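You operate a simulated robot arm through the tools that you are given. There is no shell and no other tool.

You are at the controls of a simulated two-armed robot. One attempt, no reset.

TASK
Wind the block in the winder back to 3 turns, stand it in the grey box and pour carbon in.
Fine: thread lever off after winding and before the block comes out; about half the silver tin goes in, and the tin goes back. Set down upright: carbon block, silver tin.

It is judged by the outcome, as a careful person would: the job done as asked, and still so three seconds after it is handed in. It fails if anything else is knocked over, pushed out of place, dropped, spilled or broken.

THE ROBOT
Two 7-joint arms with two-finger parallel grippers on one trunk that stands fixed in place. Base frame: the origin is at the foot of the trunk, x ahead of it, y to its left, z up; the work surface is at about z = 78. Readings come in cm, degrees, newtons and seconds.
The left shoulder is at [6.2, 19.6, 127.9], the right one opposite. With the tool pointing down near the work surface each hand reaches from about 10 to 64 cm from the base axis, measured 20 degrees to its own side. Payload 1.57 kg a hand.
The TCP of each hand is the grasp point between the finger pads, 3 cm short of the fingertips. In the tool frame z runs along the fingers and y along their closing line. The gripper opens to 11 cm. The fingers are 2.4 cm wide and 1.2 cm thick; the gripper's body (4.8 by 11.2 cm) begins 7.8 cm behind the TCP.
Orientation is told as [roll, pitch, yaw] about the base's x, y, z axes, in that order, counted from this pose: with the fingers straight down and closing along the base's y, the tool's x points along the base's -x, its y along +y and its z along -z.

THE INTERFACE
- The arms move only by the tool move_arm. It takes "left_increments", "right_increments" or both (then of equal length, played together; a hand with none holds still); each is a list of rows, each an object of numbers (a shift or turn left out is 0, a gripper value left out holds the last): "grip": the finger opening in cm, from 0 to 11; "tx", "ty", "tz": the shift along the tool's x, y, z in units of 20 mm (1.0 is 20 mm); "wx", "wy", "wz": the turn, a rotation vector about the tool's x, y, z in units of 6 degrees (1.0 is 6 degrees). In form: [{"grip": .., "tx": .., "ty": .., "tz": .., "wx": .., "wy": .., "wz": ..}, ...]. A call has 1 to 20 rows; each row shifts and turns the commanded pose from where the row before left it, along the tool's axes as they then stand. A call with a number of a shift or a turn outside -1 to 1 is refused whole. A row lasts 0.2 s, in which the tool goes at most 5 cm and 8.6 degrees; a call with a longer step from one row to the next is refused whole, and so is a gripper value outside its range. A pose out of reach is approached as far as the arm can. The call stops where the force on the tool passes 60 N (or 10 N more than at its start, if that is more) or the arm is blocked; 0.2 s more then pass. Each finger travels about 7.2 cm/s and halts on what it meets, pressing with about 30 N; the grip force reading is that of the motor and also rises with nothing between the fingers. The clock runs only during rows and for 0.2 s after the last one: add rows that do not move to give the fingers time. It gives the time, the measured TCP pose, the force on the tool (base axes), the opening and the grip force at its end, in the units of the frame above (readings bear some noise), with the torque about the TCP (base axes, N m) and any sound that the robot's microphone picked up, and new pictures: "show" is both (left out), scene, wrist or none (wrist: the cameras of the hands that moved).
- Cameras (640 x 400 px; columns grow to the right, rows downward): "scene" is now at [9.71, -1.49, 184.97]; the picture's right is [-0.22, -0.98, -0.00], its down [-0.86, 0.19, -0.48] and it looks along [0.47, -0.10, -0.88] (base axes); focal length 331 px, centre (320, 200). "left" rides on the left gripper at [7, -1.6, -14.1] in its tool frame; the picture's right is [0.23, 0.97, 0.00], its down [-0.85, 0.20, -0.48] and it looks along [-0.47, 0.11, 0.88] (tool axes); focal length 222 px, centre (320, 200). "right" rides on the right gripper at [7, 1.6, -14.1] in its tool frame; the picture's right is [-0.23, 0.97, 0.00], its down [-0.85, -0.20, -0.48] and it looks along [-0.47, -0.11, 0.88] (tool axes); focal length 222 px, centre (320, 200). There is no depth. A picture from a camera that has moved, and an enlarged one, comes with that camera's place and axes in the base frame and with its lens.
- raise_lower(by): slides the trunk up (or, below 0, down) by that many cm; the arms and the scene camera ride with it, the base frame stays. It gives what a move gives, with no picture.
- head_to(pan, tilt): turns the head with the scene camera to pan (to the left, within 86 degrees either way) and tilt (down, from -29 to 69), counted from straight ahead of the robot. It gives what a move gives, and a new picture of the scene camera.
- zoom(camera, box): a new picture of the part [left, top, right, bottom] of that camera's present view, enlarged. No time passes.
- sign_off(): hands the job in; it is judged then, once.

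Places have to be worked out from the pictures, the camera data and where the tool is seen. Open the grippers and draw the arms clear of the work before you hand the job in, unless the task says otherwise.

The tools are called after ">>>" as a command line: name --argument value ..., lists and objects as JSON in quotes. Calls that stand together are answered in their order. move_arm: Moves the arms, as the interface text tells. Its arguments: {"type":"object","properties":{"left_increments":{"type":"array","items":{"type":"object","properties":{"grip":{"type":"number"},"tx":{"type":"number"},"ty":{"type":"number"},"tz":{"type":"number"},"wx":{"type":"number"},"wy":{"type":"number"},"wz":{"type":"number"}}}},"right_increments":{"type":"array","items":{"type":"object","properties":{"grip":{"type":"number"},"tx":{"type":"number"},"ty":{"type":"number"},"tz":{"type":"number"},"wx":{"type":"number"},"wy":{"type":"number"},"wz":{"type":"number"}}}},"show":{"type":"string","enum":["both","scene","wrist","none"]}},"required":[]} The other tools are called the same way: raise_lower (by) slides the trunk up or down; head_to (pan, tilt) turns the head that bears the scene camera; zoom (camera, box) takes an enlarged picture of a part of a camera's view; sign_off () hands the job in.

At the start:

```text
time_s: 0.0
left_eef_pos: [44.08, 9.03, 138.93]
left_tool_rot: [0.0, 0.1, 0.0]
left_contact_force: [-0.1, -0.1, -0.1]
left_torque: [0.02, 0.03, 0.02]
left_grip_width: 11.0
left_grasp_force: 0.1
right_eef_pos: [39.9, -31.59, 141.82]
right_tool_rot: [0.1, 0.1, 0.1]
right_contact_force: [-0.7, 0.1, -0.1]
right_torque: [0.01, -0.02, -0.01]
right_grip_width: 10.98
right_grasp_force: 0.1
trunk travel left (down, up): [-87.5, 11.5]
head pan, tilt: [-12.6, 61.3]
```

scene: 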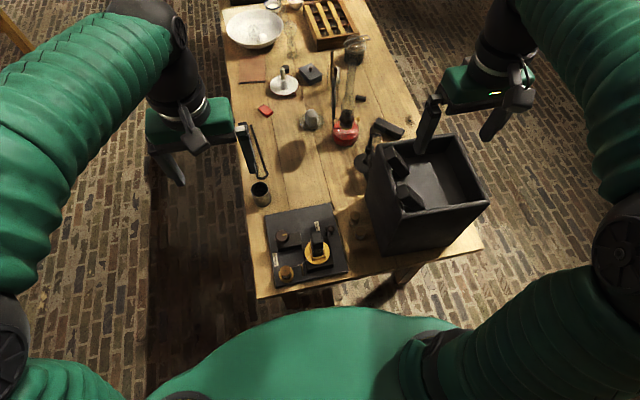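
right: 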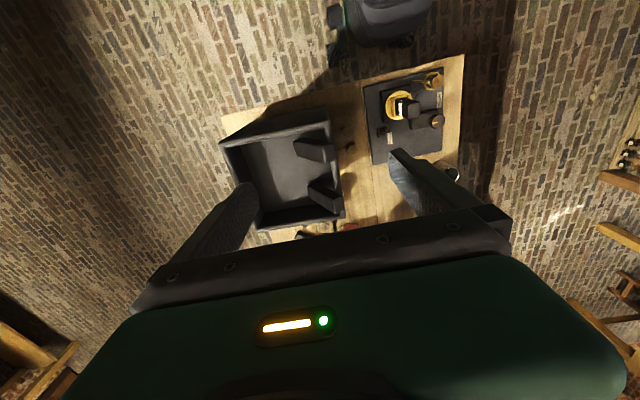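
left: 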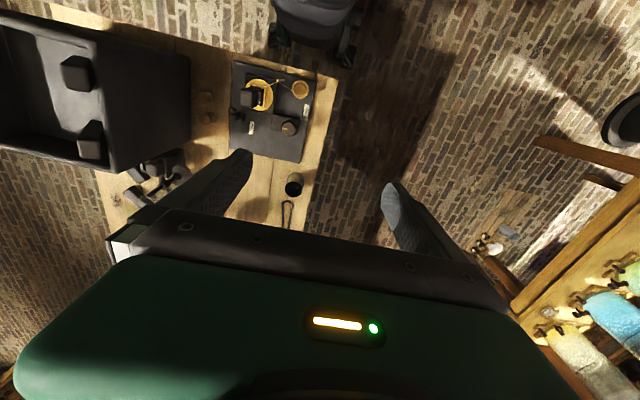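

The view shows the winder plate near the front of the bench, a dark tin behind it and a big grey box at right. I zoom in to identify parts.

>>> zoom --camera "scene" --box '[240, 170, 370, 300]'

>>> zoom --camera "scene" --box '[350, 110, 500, 260]'

>>> zoom --camera "scene" --box '[220, 0, 420, 150]'

>>> zoom --camera "left" --box '[210, 50, 350, 230]'

>>> zoom --camera "right" --box '[340, 50, 480, 190]'

```text
3.08 times, centred on (305, 235) of scene
camera zoom: at [9.71, -1.49, 184.97], right [-0.22, -0.98, 0.0], down [-0.86, 0.19, -0.48], along [0.47, -0.1, -0.88], focal length 1020 px, centre (366, 92)
```

zoom: 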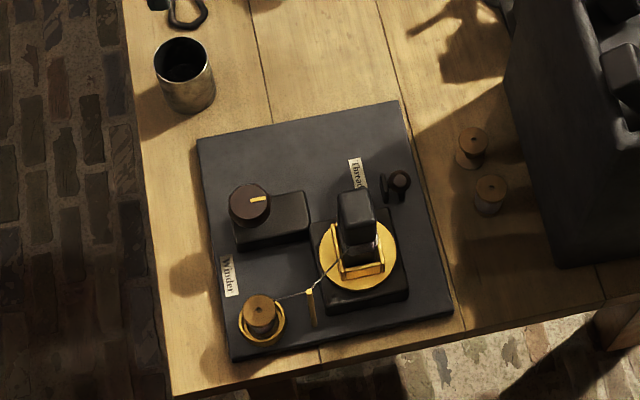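

```text
2.67 times, centred on (425, 185) of scene
camera zoom: at [9.71, -1.49, 184.97], right [-0.22, -0.98, 0.0], down [-0.86, 0.19, -0.48], along [0.47, -0.1, -0.88], focal length 884 px, centre (40, 240)
```

zoom: 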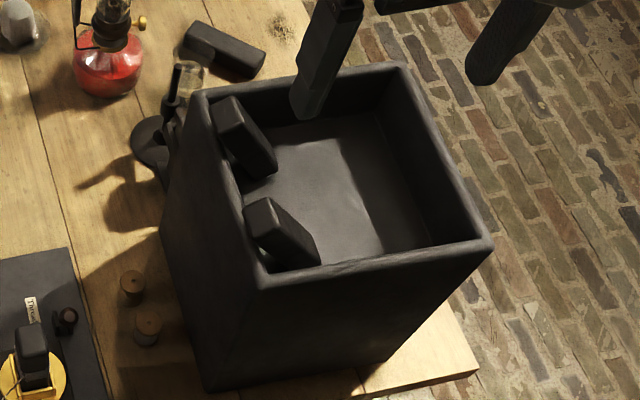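

```text
2.67 times, centred on (320, 75) of scene
camera zoom: at [9.71, -1.49, 184.97], right [-0.22, -0.98, 0.0], down [-0.86, 0.19, -0.48], along [0.47, -0.1, -0.88], focal length 884 px, centre (320, 533)
```

zoom: 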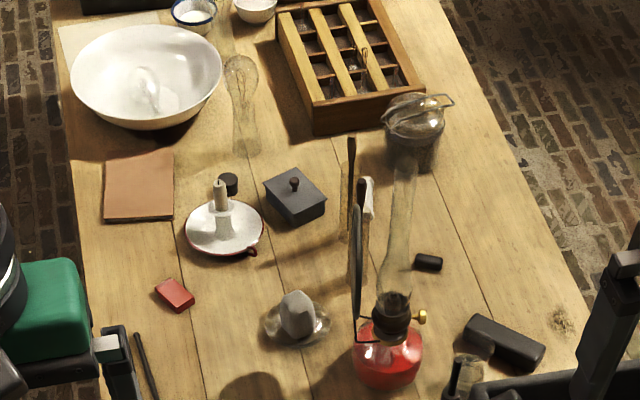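

```text
2.22 times, centred on (280, 140) of left
camera zoom: at [37.14, 7.4, 153.05], right [-0.23, 0.97, 0.0], down [0.86, 0.2, 0.48], along [0.47, 0.11, -0.88], focal length 494 px, centre (409, 333)
```

zoom: 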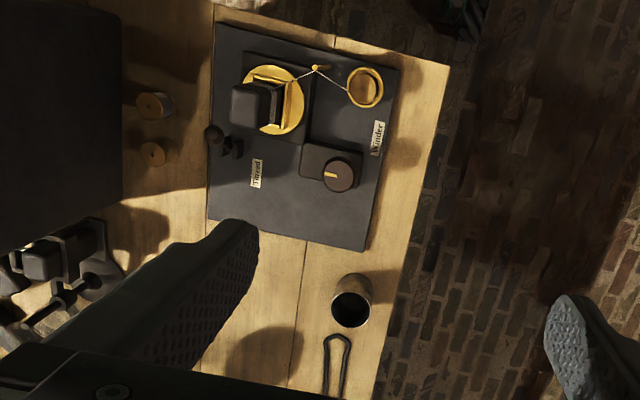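

```text
2.86 times, centred on (410, 120) of right
camera zoom: at [32.97, -30.0, 155.94], right [0.23, 0.97, 0.0], down [0.86, -0.2, 0.48], along [0.47, -0.11, -0.88], focal length 635 px, centre (63, 429)
```

zoom: 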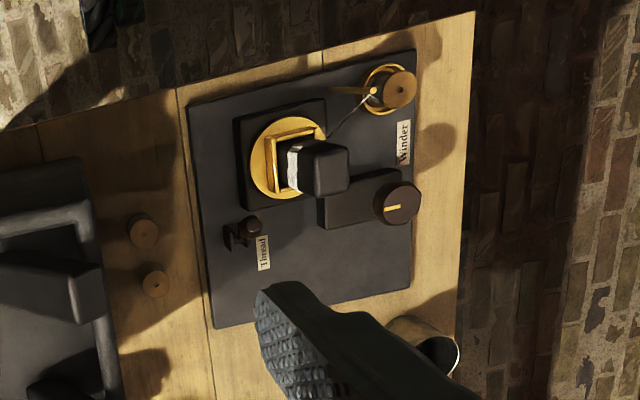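

The box holds two dark blocks; I need closer looks from the wrist cameras and other head directions before deciding anything.

>>> zoom --camera "right" --box '[200, 90, 370, 260]'

>>> zoom --camera "left" --box '[0, 0, 220, 220]'

>>> zoom --camera "scene" --box '[265, 200, 355, 290]'

>>> zoom --camera "left" --box '[225, 55, 325, 155]'

>>> zoom --camera "right" --box '[375, 65, 455, 145]'

>>> head_to --pan -5 --tilt 35

```text
2.35 times, centred on (285, 175) of right
camera zoom: at [32.97, -30.0, 155.94], right [0.23, 0.97, 0.0], down [0.86, -0.2, 0.48], along [0.47, -0.11, -0.88], focal length 523 px, centre (402, 259)
```

zoom: 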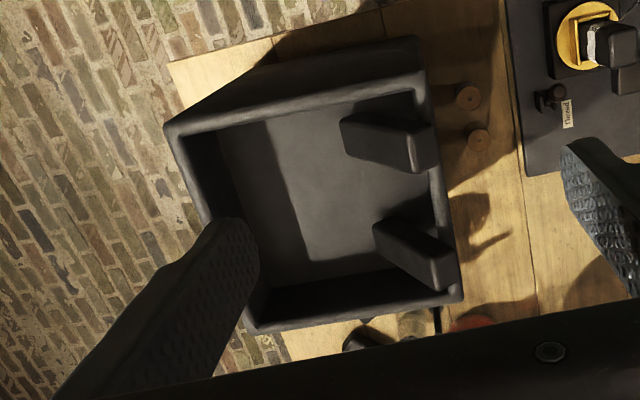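

```text
1.82 times, centred on (110, 110) of left
camera zoom: at [37.14, 7.4, 153.05], right [-0.23, 0.97, 0.0], down [0.86, 0.2, 0.48], along [0.47, 0.11, -0.88], focal length 404 px, centre (702, 364)
```

zoom: 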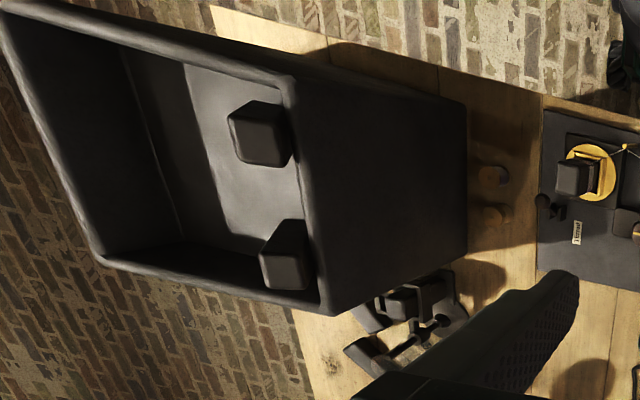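

```text
4.44 times, centred on (310, 245) of scene
camera zoom: at [9.71, -1.49, 184.97], right [-0.22, -0.98, 0.0], down [-0.86, 0.19, -0.48], along [0.47, -0.1, -0.88], focal length 1473 px, centre (364, 0)
```

zoom: 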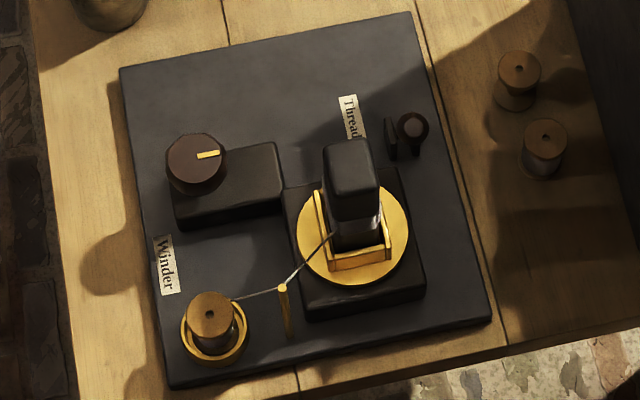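

```text
4.00 times, centred on (275, 105) of left
camera zoom: at [37.14, 7.4, 153.05], right [-0.23, 0.97, 0.0], down [0.86, 0.2, 0.48], along [0.47, 0.11, -0.88], focal length 888 px, centre (500, 580)
```

zoom: 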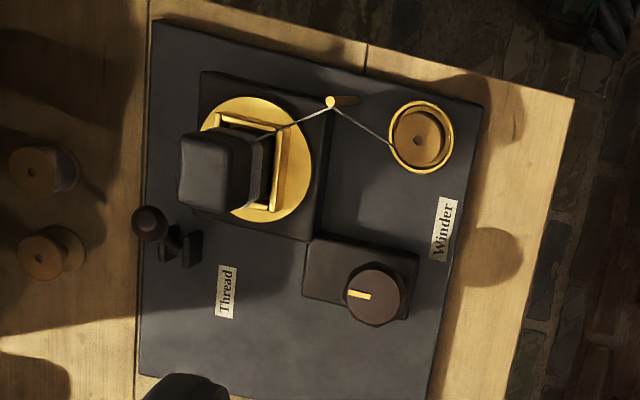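

```text
5.00 times, centred on (415, 105) of right
camera zoom: at [32.97, -30.0, 155.94], right [0.23, 0.97, 0.0], down [0.86, -0.2, 0.48], along [0.47, -0.11, -0.88], focal length 1111 px, centre (-155, 675)
```

zoom: 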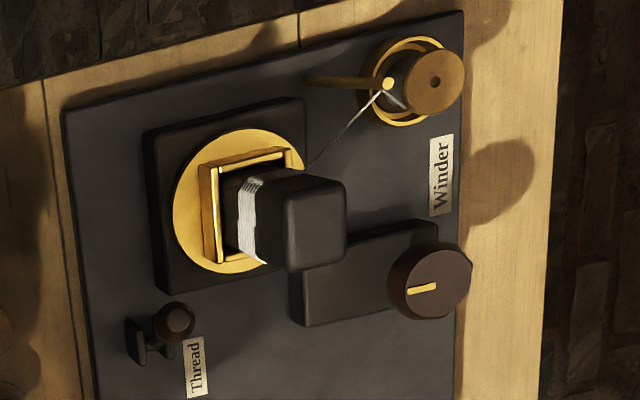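

```text
time_s: 0.9
left_eef_pos: [44.11, 8.93, 139.1]
left_tool_rot: [0.0, 0.0, -0.1]
left_contact_force: [-0.6, -0.6, -0.1]
left_torque: [0.01, -0.01, -0.03]
left_grip_width: 10.99
left_grasp_force: 0.0
right_eef_pos: [39.75, -31.58, 141.84]
right_tool_rot: [0.0, 0.0, -0.1]
right_contact_force: [-0.2, 0.2, -0.3]
right_torque: [-0.01, 0.02, -0.01]
right_grip_width: 11.02
right_grasp_force: 0.1
trunk travel left (down, up): [-87.5, 11.5]
head pan, tilt: [-5.0, 35.0]
camera scene: at [12.12, -0.84, 188.54], right [-0.09, -1.0, 0.0], down [-0.57, 0.05, -0.82], along [0.81, -0.07, -0.58], focal length 331 px, centre (320, 200)
```

scene: 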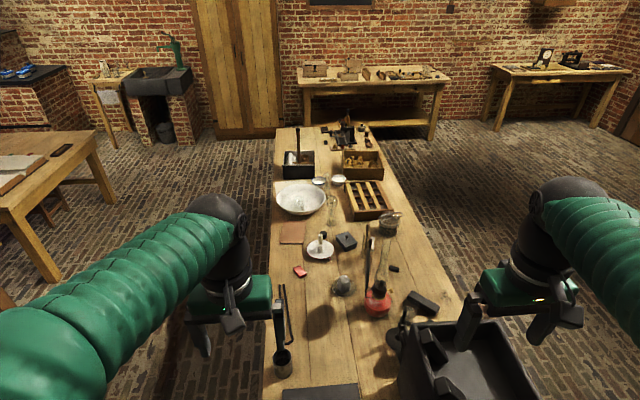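

The zoom renders real detail, so I turn the head back and zoom tightly on winder parts and the box.

>>> head_to --pan -15 --tilt 60

>>> zoom --camera "right" --box '[390, 85, 430, 125]'

>>> zoom --camera "left" --box '[235, 70, 285, 120]'

```text
time_s: 1.8
left_eef_pos: [43.96, 8.95, 139.05]
left_tool_rot: [0.0, -0.1, -0.1]
left_contact_force: [0.1, 0.1, -0.8]
left_torque: [-0.02, -0.01, 0.0]
left_grip_width: 10.97
left_grasp_force: 0.1
right_eef_pos: [39.81, -31.6, 141.79]
right_tool_rot: [0.0, 0.0, 0.0]
right_contact_force: [-0.3, -0.6, 0.5]
right_torque: [-0.02, 0.0, 0.03]
right_grip_width: 11.01
right_grasp_force: 0.1
trunk travel left (down, up): [-87.5, 11.5]
head pan, tilt: [-15.0, 60.0]
camera scene: at [9.78, -1.8, 185.13], right [-0.26, -0.97, 0.0], down [-0.84, 0.22, -0.5], along [0.48, -0.13, -0.87], focal length 331 px, centre (320, 200)
```

scene: 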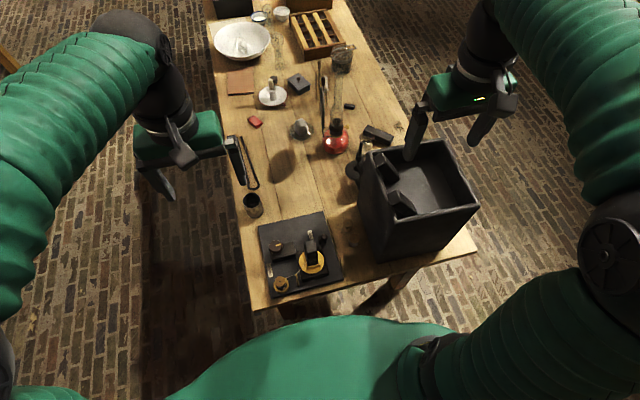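

```text
10.00 times, centred on (410, 105) of right
camera zoom: at [32.86, -30.0, 155.97], right [0.23, 0.97, 0.0], down [0.86, -0.2, 0.48], along [0.47, -0.11, -0.88], focal length 2221 px, centre (-580, 1150)
```

zoom: 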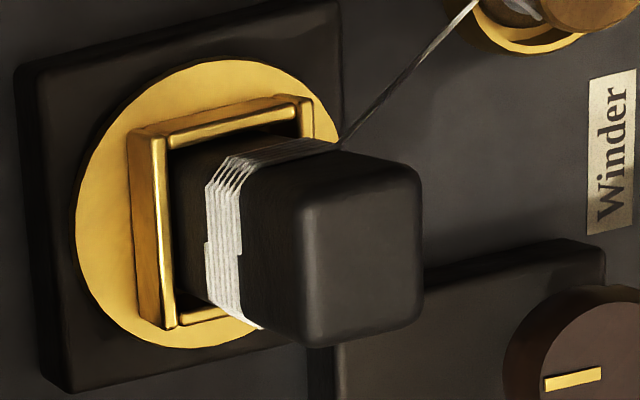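

```text
8.00 times, centred on (260, 95) of left
camera zoom: at [37.03, 7.4, 153.08], right [-0.23, 0.97, 0.0], down [0.86, 0.2, 0.48], along [0.47, 0.11, -0.88], focal length 1777 px, centre (800, 1040)
```

zoom: 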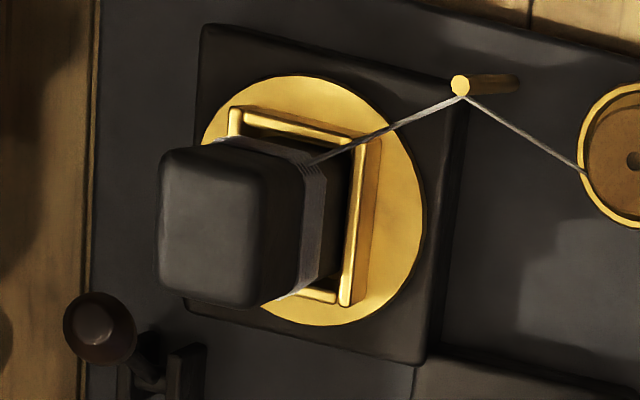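

I zoom further to count the thread turns, and inspect the lever, the tin, and the box interior.

>>> zoom --camera "right" --box '[400, 92, 416, 108]'

>>> zoom --camera "scene" --box '[290, 225, 340, 275]'

>>> zoom --camera "left" --box '[230, 90, 260, 120]'

>>> zoom --camera "left" --box '[265, 160, 325, 220]'

>>> zoom --camera "scene" --box '[355, 130, 485, 260]'

>>> zoom --camera "right" --box '[270, 110, 350, 190]'

```text
16.00 times, centred on (408, 100) of right
camera zoom: at [32.86, -30.0, 155.97], right [0.23, 0.97, 0.0], down [0.86, -0.2, 0.48], along [0.47, -0.11, -0.88], focal length 3554 px, centre (-1088, 1800)
```

zoom: 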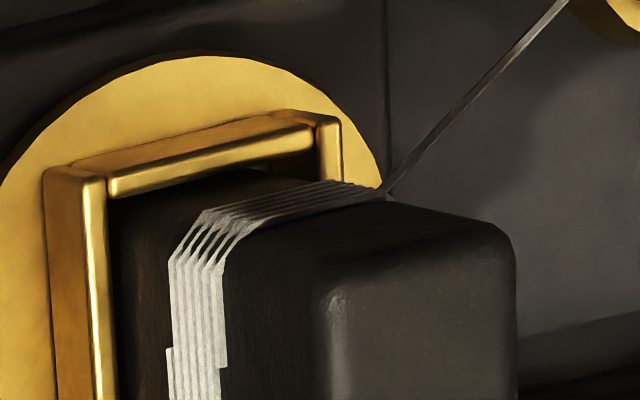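

```text
8.00 times, centred on (315, 250) of scene
camera zoom: at [9.78, -1.8, 185.13], right [-0.26, -0.97, 0.0], down [-0.84, 0.22, -0.5], along [0.48, -0.13, -0.87], focal length 2652 px, centre (360, -200)
```

zoom: 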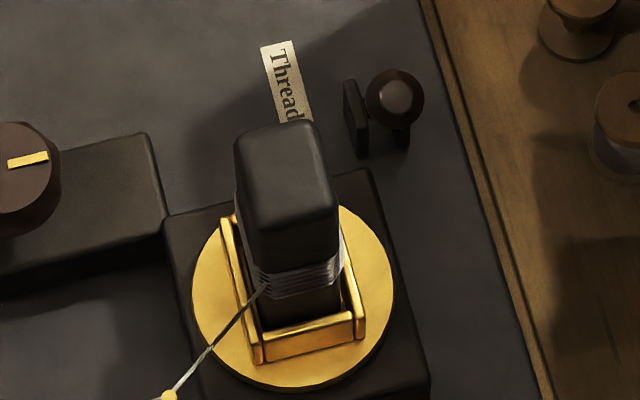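

```text
13.33 times, centred on (245, 105) of left
camera zoom: at [37.03, 7.4, 153.08], right [-0.23, 0.97, 0.0], down [0.86, 0.2, 0.48], along [0.47, 0.11, -0.88], focal length 2962 px, centre (1320, 1467)
```

zoom: 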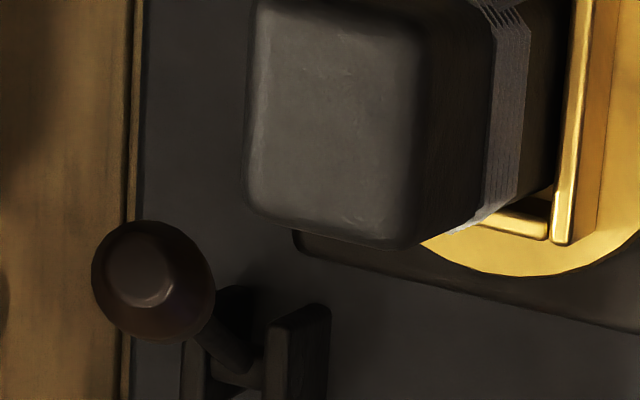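

```text
6.67 times, centred on (295, 190) of left
camera zoom: at [37.03, 7.4, 153.08], right [-0.23, 0.97, 0.0], down [0.86, 0.2, 0.48], along [0.47, 0.11, -0.88], focal length 1481 px, centre (487, 267)
```

zoom: 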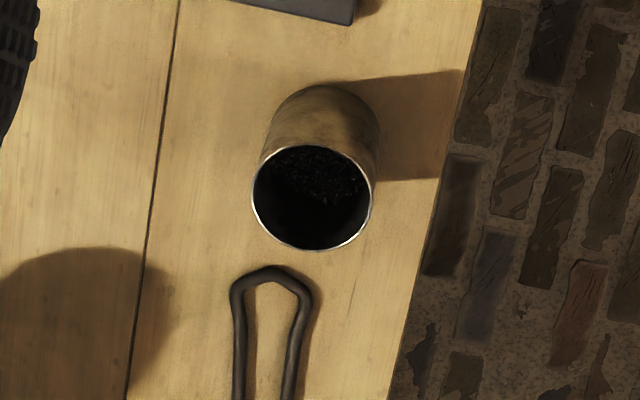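

```text
3.08 times, centred on (420, 195) of scene
camera zoom: at [9.78, -1.8, 185.13], right [-0.26, -0.97, 0.0], down [-0.84, 0.22, -0.5], along [0.48, -0.13, -0.87], focal length 1020 px, centre (12, 215)
```

zoom: 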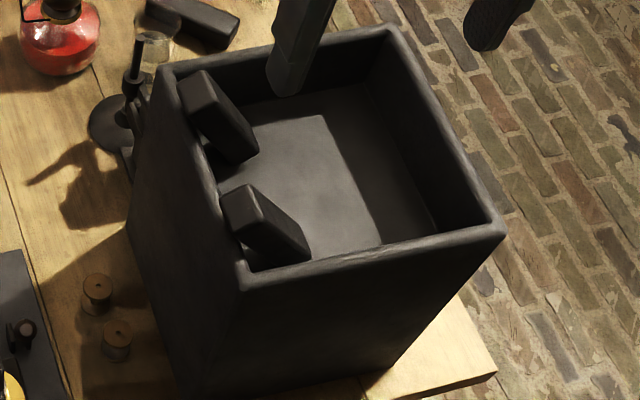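

```text
5.00 times, centred on (310, 150) of right
camera zoom: at [32.86, -30.0, 155.97], right [0.23, 0.97, 0.0], down [0.86, -0.2, 0.48], along [0.47, -0.11, -0.88], focal length 1111 px, centre (370, 450)
```

zoom: 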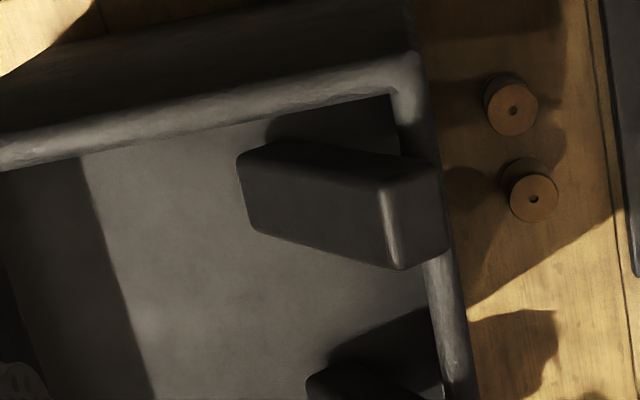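

The thread looks like about five or six turns; the two blocks in the box are standing spares. I'll locate the knob and lever precisely in several views.

>>> zoom --camera "scene" --box '[260, 225, 310, 275]'

>>> zoom --camera "left" --box '[270, 100, 310, 140]'

>>> zoom --camera "right" --box '[410, 95, 450, 135]'

>>> zoom --camera "right" --box '[375, 115, 405, 145]'

```text
8.00 times, centred on (285, 250) of scene
camera zoom: at [9.78, -1.8, 185.13], right [-0.26, -0.97, 0.0], down [-0.84, 0.22, -0.5], along [0.48, -0.13, -0.87], focal length 2652 px, centre (600, -200)
```

zoom: 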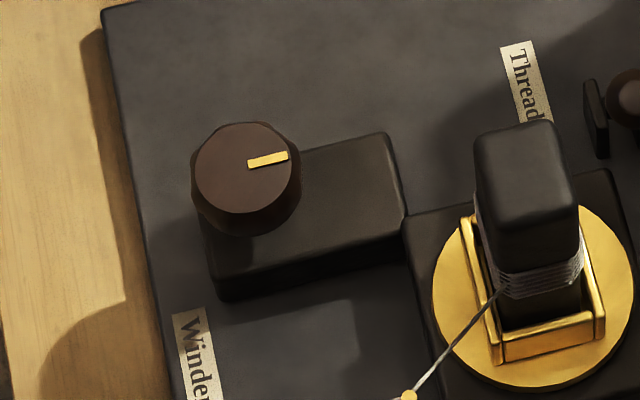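

```text
10.00 times, centred on (290, 120) of left
camera zoom: at [37.03, 7.4, 153.08], right [-0.23, 0.97, 0.0], down [0.86, 0.2, 0.48], along [0.47, 0.11, -0.88], focal length 2221 px, centre (620, 1000)
```

zoom: 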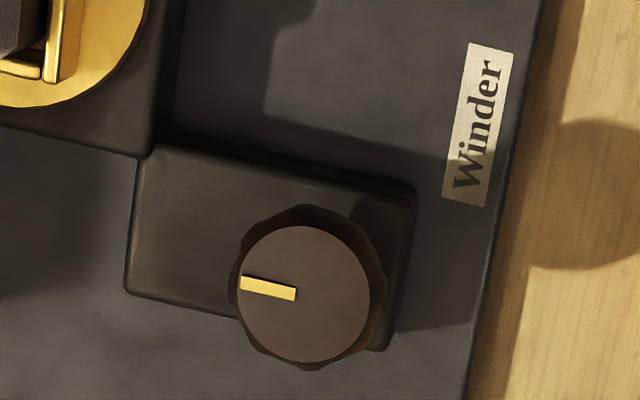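

```text
10.00 times, centred on (430, 115) of right
camera zoom: at [32.86, -30.0, 155.97], right [0.23, 0.97, 0.0], down [0.86, -0.2, 0.48], along [0.47, -0.11, -0.88], focal length 2221 px, centre (-780, 1050)
```

zoom: 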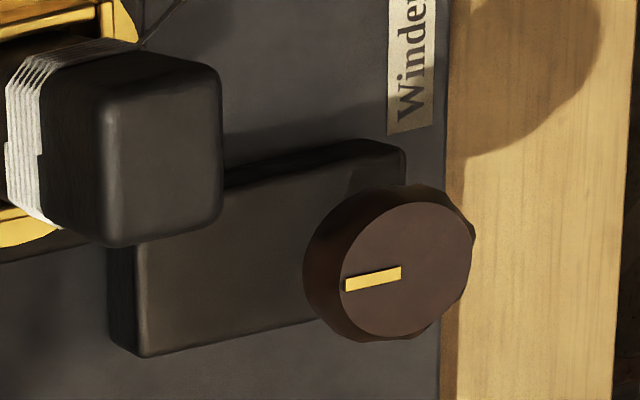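

```text
13.33 times, centred on (390, 130) of right
camera zoom: at [32.86, -30.0, 155.97], right [0.23, 0.97, 0.0], down [0.86, -0.2, 0.48], along [0.47, -0.11, -0.88], focal length 2962 px, centre (-613, 1133)
```

zoom: 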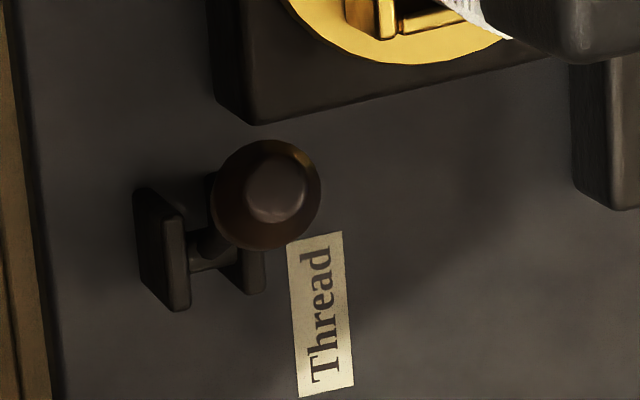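

Triangulating from three views puts the knob top at about (51.9, 1.5, 87.2), the lever tip at (50.2, -14, 89) leaning toward me, and the block top at (45.3, -8.5, 96). I bring the left hand over the knob.

>>> move_arm --left_increments '[{"grip": 7, "tx": -0.4, "ty": -0.38, "tz": 1}, {"tx": -0.4, "ty": -0.38, "tz": 1}, {"tx": -0.4, "ty": -0.38, "tz": 1}, {"tx": -0.4, "ty": -0.38, "tz": 1}, {"tx": -0.4, "ty": -0.38, "tz": 1}, {"tx": -0.4, "ty": -0.38, "tz": 1}, {"tx": -0.4, "ty": -0.38, "tz": 1}, {"tx": -0.4, "ty": -0.38, "tz": 1}, {"tx": -0.4, "ty": -0.38, "tz": 1}, {"tx": -0.4, "ty": -0.38, "tz": 1}, {"tz": 1}, {"tz": 1}, {"tz": 1}, {"tz": 1}, {"tz": 1}, {"tz": 1}, {"tz": 1}, {"tz": 1}, {}, {}]'

```text
time_s: 6.0
left_eef_pos: [51.99, 1.62, 103.14]
left_tool_rot: [0.1, 0.0, 0.0]
left_contact_force: [0.7, -0.7, 0.1]
left_torque: [-0.03, 0.03, 0.01]
left_grip_width: 7.0
left_grasp_force: 0.0
right_eef_pos: [39.69, -31.63, 141.9]
right_tool_rot: [0.1, 0.0, 0.0]
right_contact_force: [-0.4, -0.3, -0.6]
right_torque: [0.01, -0.01, 0.01]
right_grip_width: 11.03
right_grasp_force: 0.1
trunk travel left (down, up): [-87.5, 11.5]
head pan, tilt: [-15.0, 60.0]
camera scene: at [9.86, -1.88, 185.12], right [-0.26, -0.97, 0.0], down [-0.84, 0.22, -0.5], along [0.48, -0.13, -0.87], focal length 331 px, centre (320, 200)
camera left: at [44.97, 0.01, 117.21], right [-0.23, 0.97, 0.0], down [0.86, 0.2, 0.48], along [0.47, 0.11, -0.88], focal length 222 px, centre (320, 200)
```

scene: 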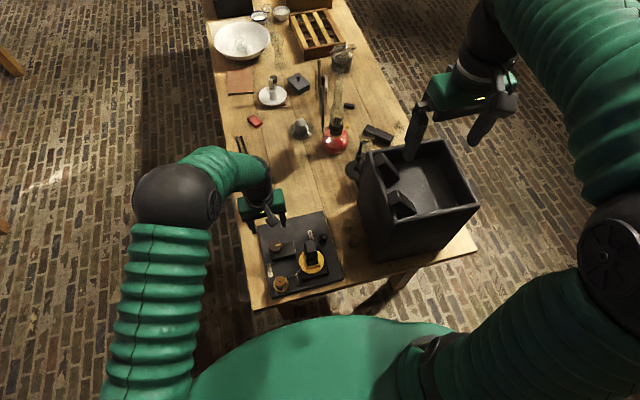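
left: 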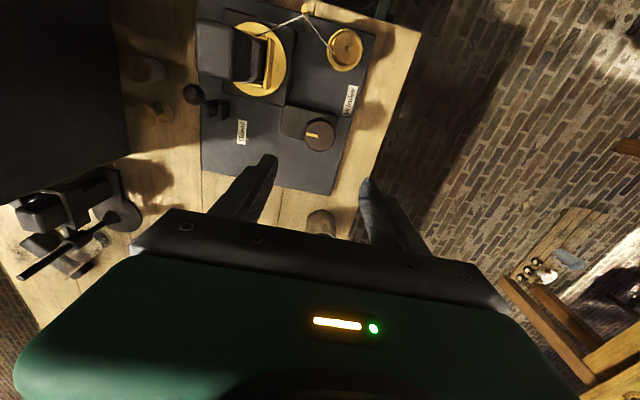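

The knob appears directly under the hand; I zoom for refined alignment.

>>> zoom --camera "left" --box '[260, 80, 360, 180]'

>>> zoom --camera "left" --box '[190, 0, 310, 120]'

>>> zoom --camera "scene" --box '[240, 190, 330, 280]'

```text
4.00 times, centred on (310, 130) of left
camera zoom: at [44.97, 0.01, 117.21], right [-0.23, 0.97, 0.0], down [0.86, 0.2, 0.48], along [0.47, 0.11, -0.88], focal length 888 px, centre (360, 480)
```

zoom: 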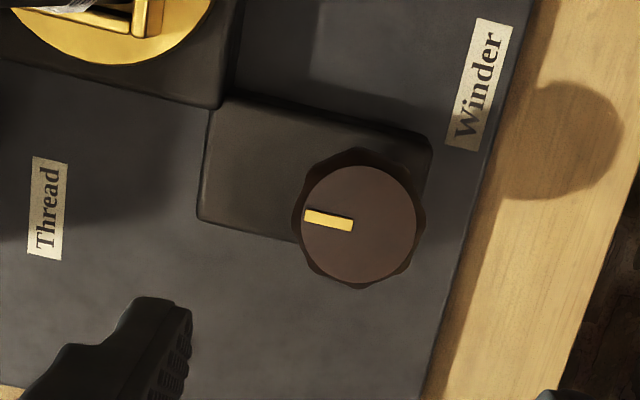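

```text
3.33 times, centred on (250, 60) of left
camera zoom: at [44.97, 0.01, 117.21], right [-0.23, 0.97, 0.0], down [0.86, 0.2, 0.48], along [0.47, 0.11, -0.88], focal length 740 px, centre (553, 667)
```

zoom: 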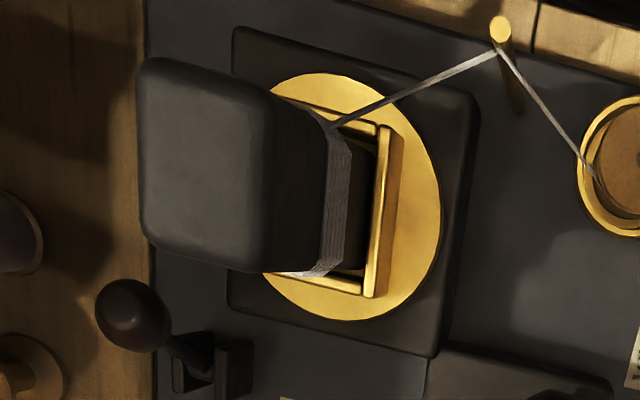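

```text
4.44 times, centred on (285, 235) of scene
camera zoom: at [9.86, -1.88, 185.12], right [-0.26, -0.97, 0.0], down [-0.84, 0.22, -0.5], along [0.48, -0.13, -0.87], focal length 1473 px, centre (476, 44)
```

zoom: 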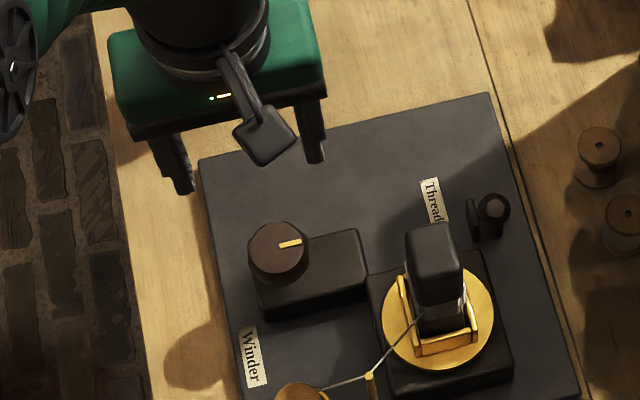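

Knob centre refined to (51.7, 1.5). I descend with open fingers so the tips stay just above the knob's box, then close.

>>> move_arm --left_increments '[{"tx": 0.12, "ty": -0.05, "tz": 1}, {"tz": 1}, {"tz": 1}, {"tz": 1}, {"tz": 1}, {"tz": 1}, {"tz": 1}, {"tz": 1}, {"tz": 0.5}, {}, {"grip": 3}, {}, {}, {}]'

```text
time_s: 9.0
left_eef_pos: [51.83, 1.58, 86.1]
left_tool_rot: [0.1, 0.0, 0.0]
left_contact_force: [-1.5, 0.3, -2.2]
left_torque: [-0.24, -0.63, 0.01]
left_grip_width: 4.29
left_grasp_force: 45.1
right_eef_pos: [39.75, -31.67, 141.7]
right_tool_rot: [0.1, 0.0, -0.1]
right_contact_force: [0.0, -0.3, 0.6]
right_torque: [0.01, 0.0, 0.0]
right_grip_width: 11.01
right_grasp_force: 0.0
trunk travel left (down, up): [-87.5, 11.5]
head pan, tilt: [-15.0, 60.0]
camera scene: at [9.89, -1.88, 185.11], right [-0.26, -0.97, 0.0], down [-0.84, 0.22, -0.5], along [0.48, -0.13, -0.87], focal length 331 px, centre (320, 200)
camera left: at [44.85, -0.13, 100.14], right [-0.23, 0.97, 0.0], down [0.86, 0.2, 0.48], along [0.47, 0.11, -0.88], focal length 222 px, centre (320, 200)
```

scene: 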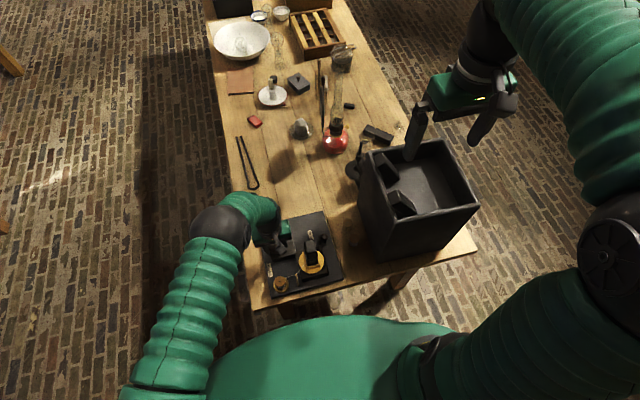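
left: 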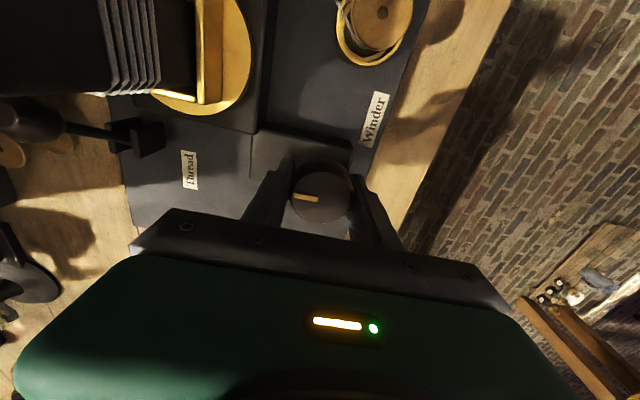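

Knob gripped (4.3 cm, 45 N), and the wrist camera now has a good view of the winding. I zoom to count turns.

>>> zoom --camera "left" --box '[60, 0, 260, 125]'

>>> zoom --camera "left" --box '[90, 40, 170, 100]'

>>> zoom --camera "right" --box '[398, 90, 418, 110]'

```text
3.20 times, centred on (160, 62) of left
camera zoom: at [44.85, -0.13, 100.14], right [-0.23, 0.97, 0.0], down [0.86, 0.2, 0.48], along [0.47, 0.11, -0.88], focal length 711 px, centre (832, 640)
```

zoom: 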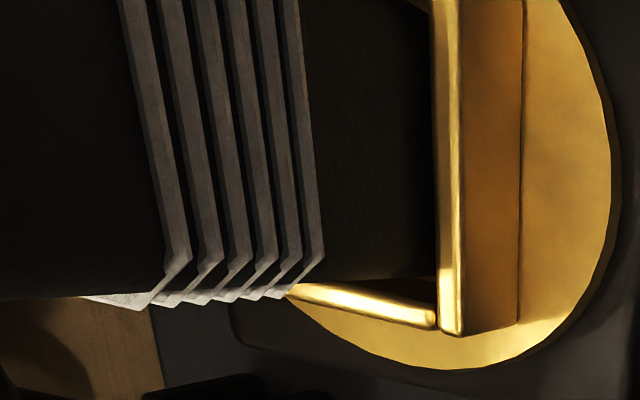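

```text
6.67 times, centred on (130, 70) of left
camera zoom: at [44.85, -0.13, 100.14], right [-0.23, 0.97, 0.0], down [0.86, 0.2, 0.48], along [0.47, 0.11, -0.88], focal length 1481 px, centre (1587, 1067)
```

zoom: 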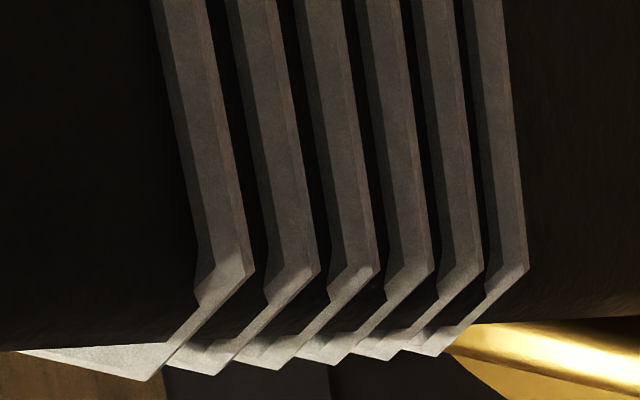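

```text
16.00 times, centred on (408, 100) of right
camera zoom: at [32.87, -30.05, 155.95], right [0.23, 0.97, 0.0], down [0.86, -0.2, 0.48], along [0.47, -0.11, -0.88], focal length 3554 px, centre (-1088, 1800)
```

zoom: 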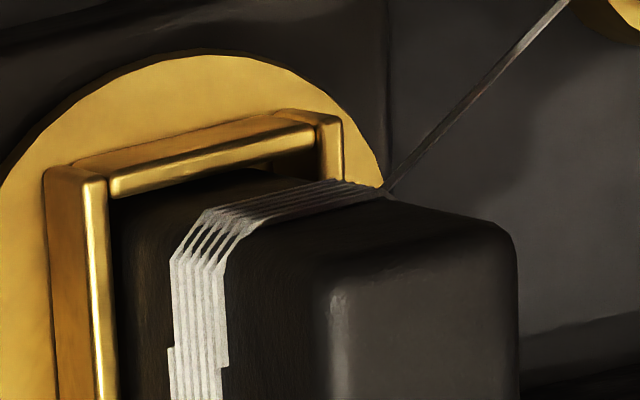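

On this face I count six strands. I zoom more on the other face to see where the winding starts and ends.

>>> zoom --camera "right" --box '[401, 95, 409, 103]'

>>> zoom --camera "right" --box '[401, 101, 409, 109]'

>>> zoom --camera "right" --box '[404, 94, 416, 106]'

>>> zoom --camera "scene" --box '[300, 245, 320, 265]'

```text
16.00 times, centred on (405, 99) of right
camera zoom: at [32.87, -30.05, 155.95], right [0.23, 0.97, 0.0], down [0.86, -0.2, 0.48], along [0.47, -0.11, -0.88], focal length 3554 px, centre (-1040, 1816)
```

zoom: 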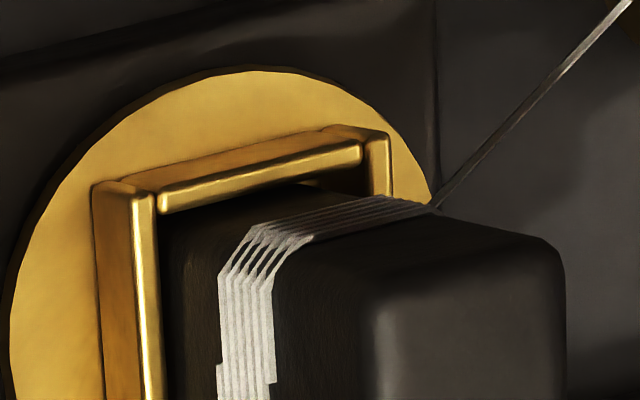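

```text
16.00 times, centred on (405, 105) of right
camera zoom: at [32.87, -30.05, 155.95], right [0.23, 0.97, 0.0], down [0.86, -0.2, 0.48], along [0.47, -0.11, -0.88], focal length 3554 px, centre (-1040, 1720)
```

zoom: 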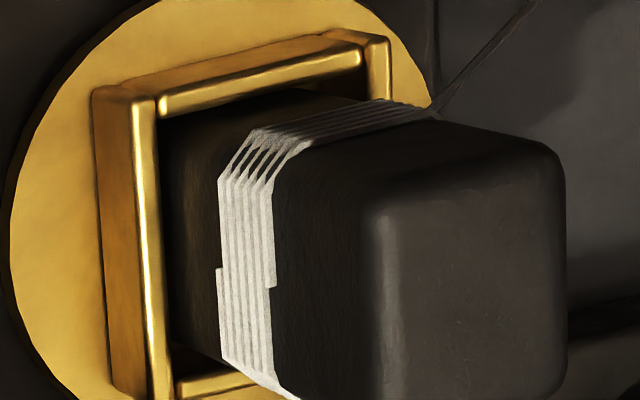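

```text
16.00 times, centred on (410, 100) of right
camera zoom: at [32.87, -30.05, 155.95], right [0.23, 0.97, 0.0], down [0.86, -0.2, 0.48], along [0.47, -0.11, -0.88], focal length 3554 px, centre (-1120, 1800)
```

zoom: 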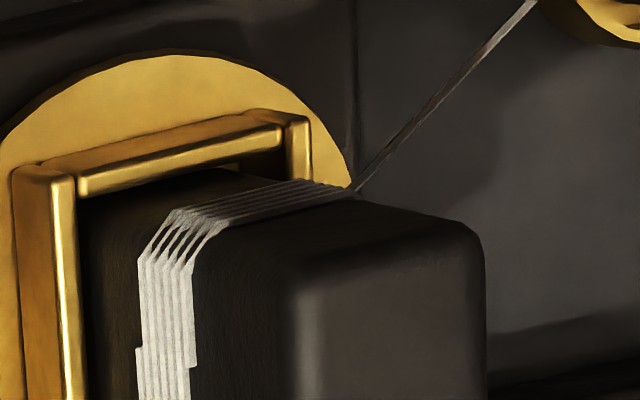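

```text
16.00 times, centred on (310, 255) of scene
camera zoom: at [9.89, -1.88, 185.11], right [-0.26, -0.97, 0.0], down [-0.84, 0.22, -0.5], along [0.48, -0.13, -0.87], focal length 5303 px, centre (480, -680)
```

zoom: 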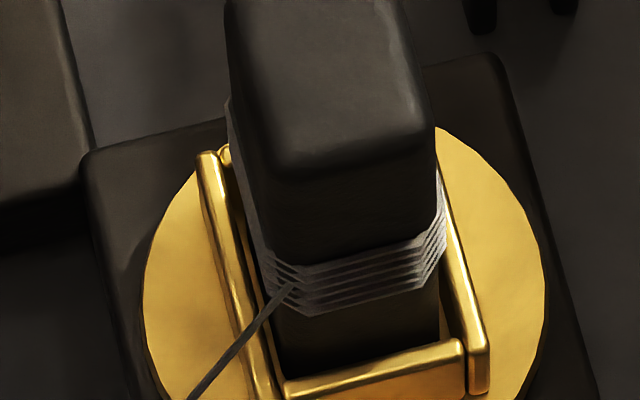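

The winding seems to run counter-clockwise from an anchor on the -y face, so unwinding should need a counter-clockwise turntable turn. I test-turn the knob 30° counter-clockwise and look.

>>> move_arm --left_increments '[{"wz": -1}, {"wz": -1}, {"wz": -1}, {"wz": -1}, {"wz": -1}, {}]'

>>> zoom --camera "scene" --box '[270, 225, 330, 285]'

>>> zoom --camera "right" --box '[390, 85, 430, 125]'

```text
time_s: 10.4
left_eef_pos: [51.9, 1.59, 86.03]
left_tool_rot: [0.0, 0.0, 30.1]
left_contact_force: [1.7, 13.5, 8.9]
left_torque: [0.95, 0.29, -0.05]
left_grip_width: 4.28
left_grasp_force: 45.5
right_eef_pos: [39.61, -31.23, 141.9]
right_tool_rot: [-0.2, 0.0, 0.0]
right_contact_force: [-0.1, -0.1, 0.2]
right_torque: [0.02, 0.03, 0.0]
right_grip_width: 11.02
right_grasp_force: 0.1
trunk travel left (down, up): [-87.5, 11.5]
head pan, tilt: [-15.0, 60.0]
camera scene: at [9.75, -1.36, 185.14], right [-0.26, -0.97, 0.0], down [-0.84, 0.22, -0.5], along [0.48, -0.13, -0.87], focal length 331 px, centre (320, 200)
camera left: at [46.54, -3.21, 100.13], right [-0.68, 0.73, 0.0], down [0.64, 0.6, 0.48], along [0.35, 0.33, -0.88], focal length 222 px, centre (320, 200)
```

scene: 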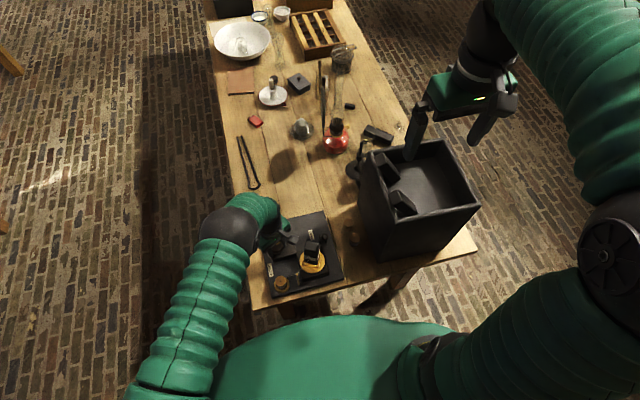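
left: 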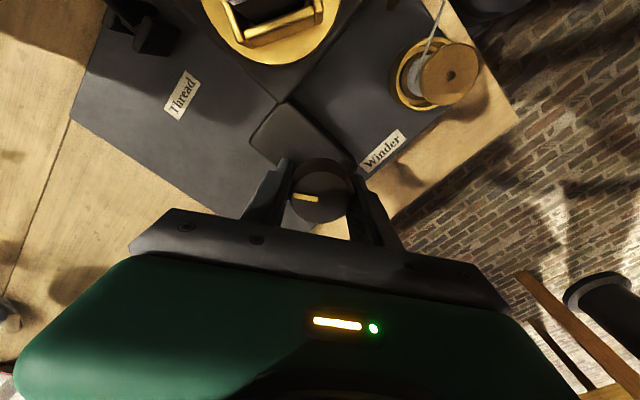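

```text
6.67 times, centred on (300, 255) of scene
camera zoom: at [9.75, -1.36, 185.14], right [-0.26, -0.97, 0.0], down [-0.84, 0.22, -0.5], along [0.48, -0.13, -0.87], focal length 2210 px, centre (453, -167)
```

zoom: 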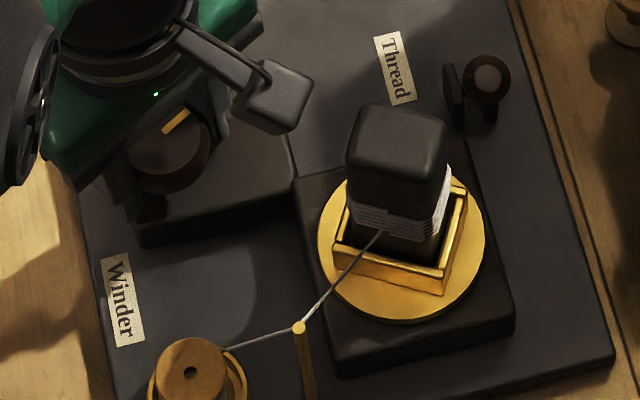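

```text
10.00 times, centred on (410, 105) of right
camera zoom: at [32.8, -29.62, 156.07], right [0.23, 0.97, 0.0], down [0.85, -0.2, 0.48], along [0.47, -0.11, -0.88], focal length 2221 px, centre (-580, 1150)
```

zoom: 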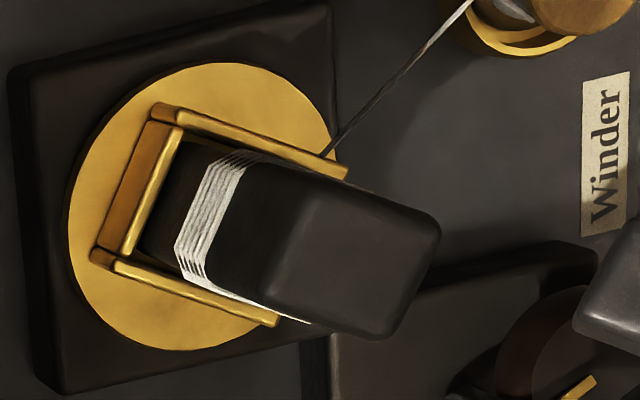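

The turntable turned clockwise (opposite sense, possibly geared up), which likely adds thread. I go back to 0 and inspect, in smaller steps, turning the other way.

>>> move_arm --left_increments '[{"wz": 1}, {"wz": 1}, {"wz": 1}, {"wz": 1}, {"wz": 1}, {}]' --show "none"

>>> zoom --camera "right" --box '[390, 85, 430, 125]'

>>> move_arm --left_increments '[{"wz": 1}, {"wz": 0.67}, {}]' --show "none"

>>> zoom --camera "right" --box '[390, 85, 430, 125]'

>>> zoom --camera "scene" --box '[290, 235, 330, 275]'

>>> move_arm --left_increments '[{"wz": 1}, {"wz": 0.67}, {}]' --show "none"

>>> zoom --camera "right" --box '[390, 85, 430, 125]'

>>> zoom --camera "scene" --box '[290, 235, 330, 275]'

```text
time_s: 11.8
left_eef_pos: [51.84, 1.49, 85.95]
left_tool_rot: [-0.1, -0.2, -0.1]
left_contact_force: [7.1, 11.3, 20.9]
left_torque: [-0.14, 1.01, -0.06]
left_grip_width: 4.29
left_grasp_force: 44.7
right_eef_pos: [39.69, -31.35, 141.87]
right_tool_rot: [-0.1, -0.1, 0.1]
right_contact_force: [0.2, 0.7, 0.5]
right_torque: [0.01, -0.02, 0.02]
right_grip_width: 11.01
right_grasp_force: 0.0
trunk travel left (down, up): [-87.5, 11.5]
head pan, tilt: [-15.0, 60.0]
```

```text
10.00 times, centred on (410, 105) of right
camera zoom: at [32.77, -29.71, 156.07], right [0.23, 0.97, 0.0], down [0.85, -0.2, 0.48], along [0.47, -0.11, -0.88], focal length 2221 px, centre (-580, 1150)
```

zoom: 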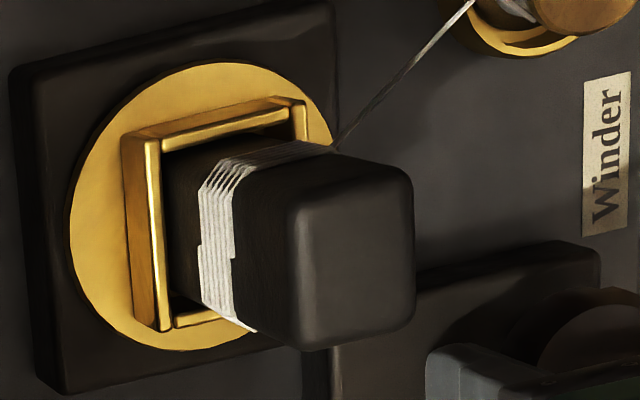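

```text
time_s: 12.6
left_eef_pos: [51.81, 1.39, 85.97]
left_tool_rot: [-0.1, -0.3, -10.1]
left_contact_force: [12.1, 6.1, 23.0]
left_torque: [-0.22, -0.11, -0.03]
left_grip_width: 4.28
left_grasp_force: 45.1
right_eef_pos: [39.55, -31.4, 141.84]
right_tool_rot: [-0.1, 0.0, 0.0]
right_contact_force: [0.3, -0.3, 0.1]
right_torque: [-0.04, 0.01, 0.01]
right_grip_width: 11.0
right_grasp_force: 0.0
trunk travel left (down, up): [-87.5, 11.5]
head pan, tilt: [-15.0, 60.0]
```

```text
10.00 times, centred on (410, 105) of right
camera zoom: at [32.81, -29.81, 156.03], right [0.23, 0.97, 0.0], down [0.86, -0.2, 0.48], along [0.47, -0.11, -0.88], focal length 2221 px, centre (-580, 1150)
```

zoom: 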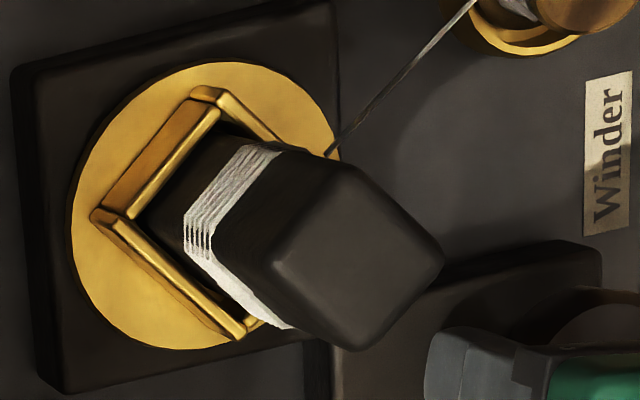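

```text
10.00 times, centred on (310, 255) of scene
camera zoom: at [9.73, -1.57, 185.14], right [-0.26, -0.97, 0.0], down [-0.84, 0.22, -0.5], along [0.48, -0.13, -0.87], focal length 3314 px, centre (420, -350)
```

zoom: 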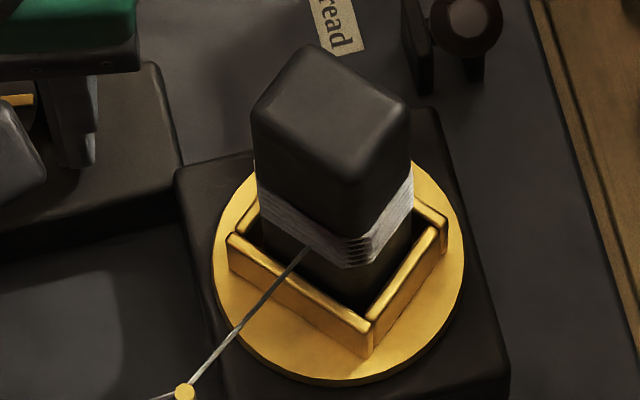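

```text
time_s: 13.4
left_eef_pos: [51.95, 1.36, 85.99]
left_tool_rot: [0.0, -0.1, -20.3]
left_contact_force: [15.0, 4.6, 20.2]
left_torque: [-0.53, -0.98, -0.04]
left_grip_width: 4.28
left_grasp_force: 45.1
right_eef_pos: [39.78, -31.52, 141.81]
right_tool_rot: [0.1, 0.0, 0.0]
right_contact_force: [-0.8, 0.4, 0.8]
right_torque: [-0.03, 0.05, 0.01]
right_grip_width: 10.99
right_grasp_force: 0.1
trunk travel left (down, up): [-87.5, 11.5]
head pan, tilt: [-15.0, 60.0]
```

```text
10.00 times, centred on (410, 105) of right
camera zoom: at [32.87, -29.89, 156.0], right [0.23, 0.97, 0.0], down [0.86, -0.2, 0.48], along [0.47, -0.11, -0.88], focal length 2221 px, centre (-580, 1150)
```

zoom: 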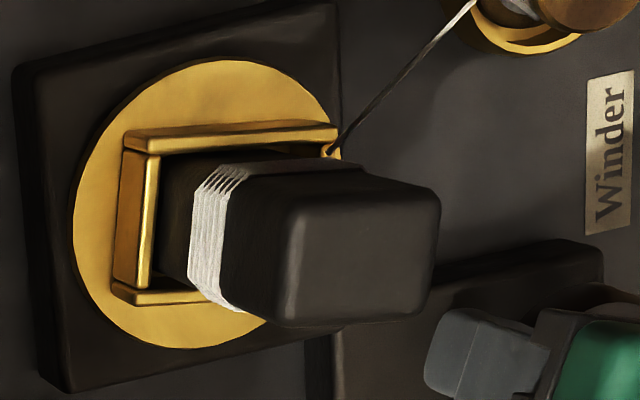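

```text
10.00 times, centred on (310, 255) of scene
camera zoom: at [9.84, -1.67, 185.13], right [-0.26, -0.97, 0.0], down [-0.84, 0.22, -0.5], along [0.48, -0.13, -0.87], focal length 3314 px, centre (420, -350)
```

zoom: 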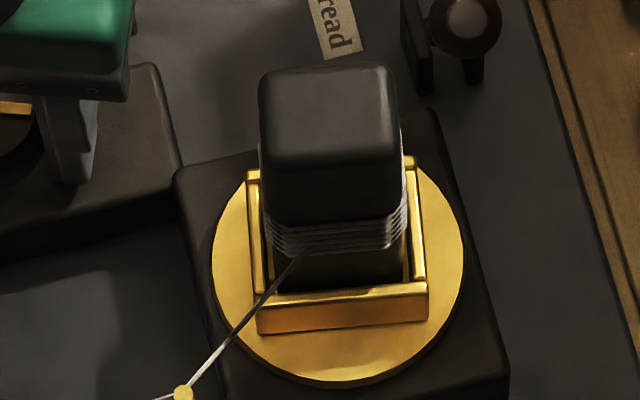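

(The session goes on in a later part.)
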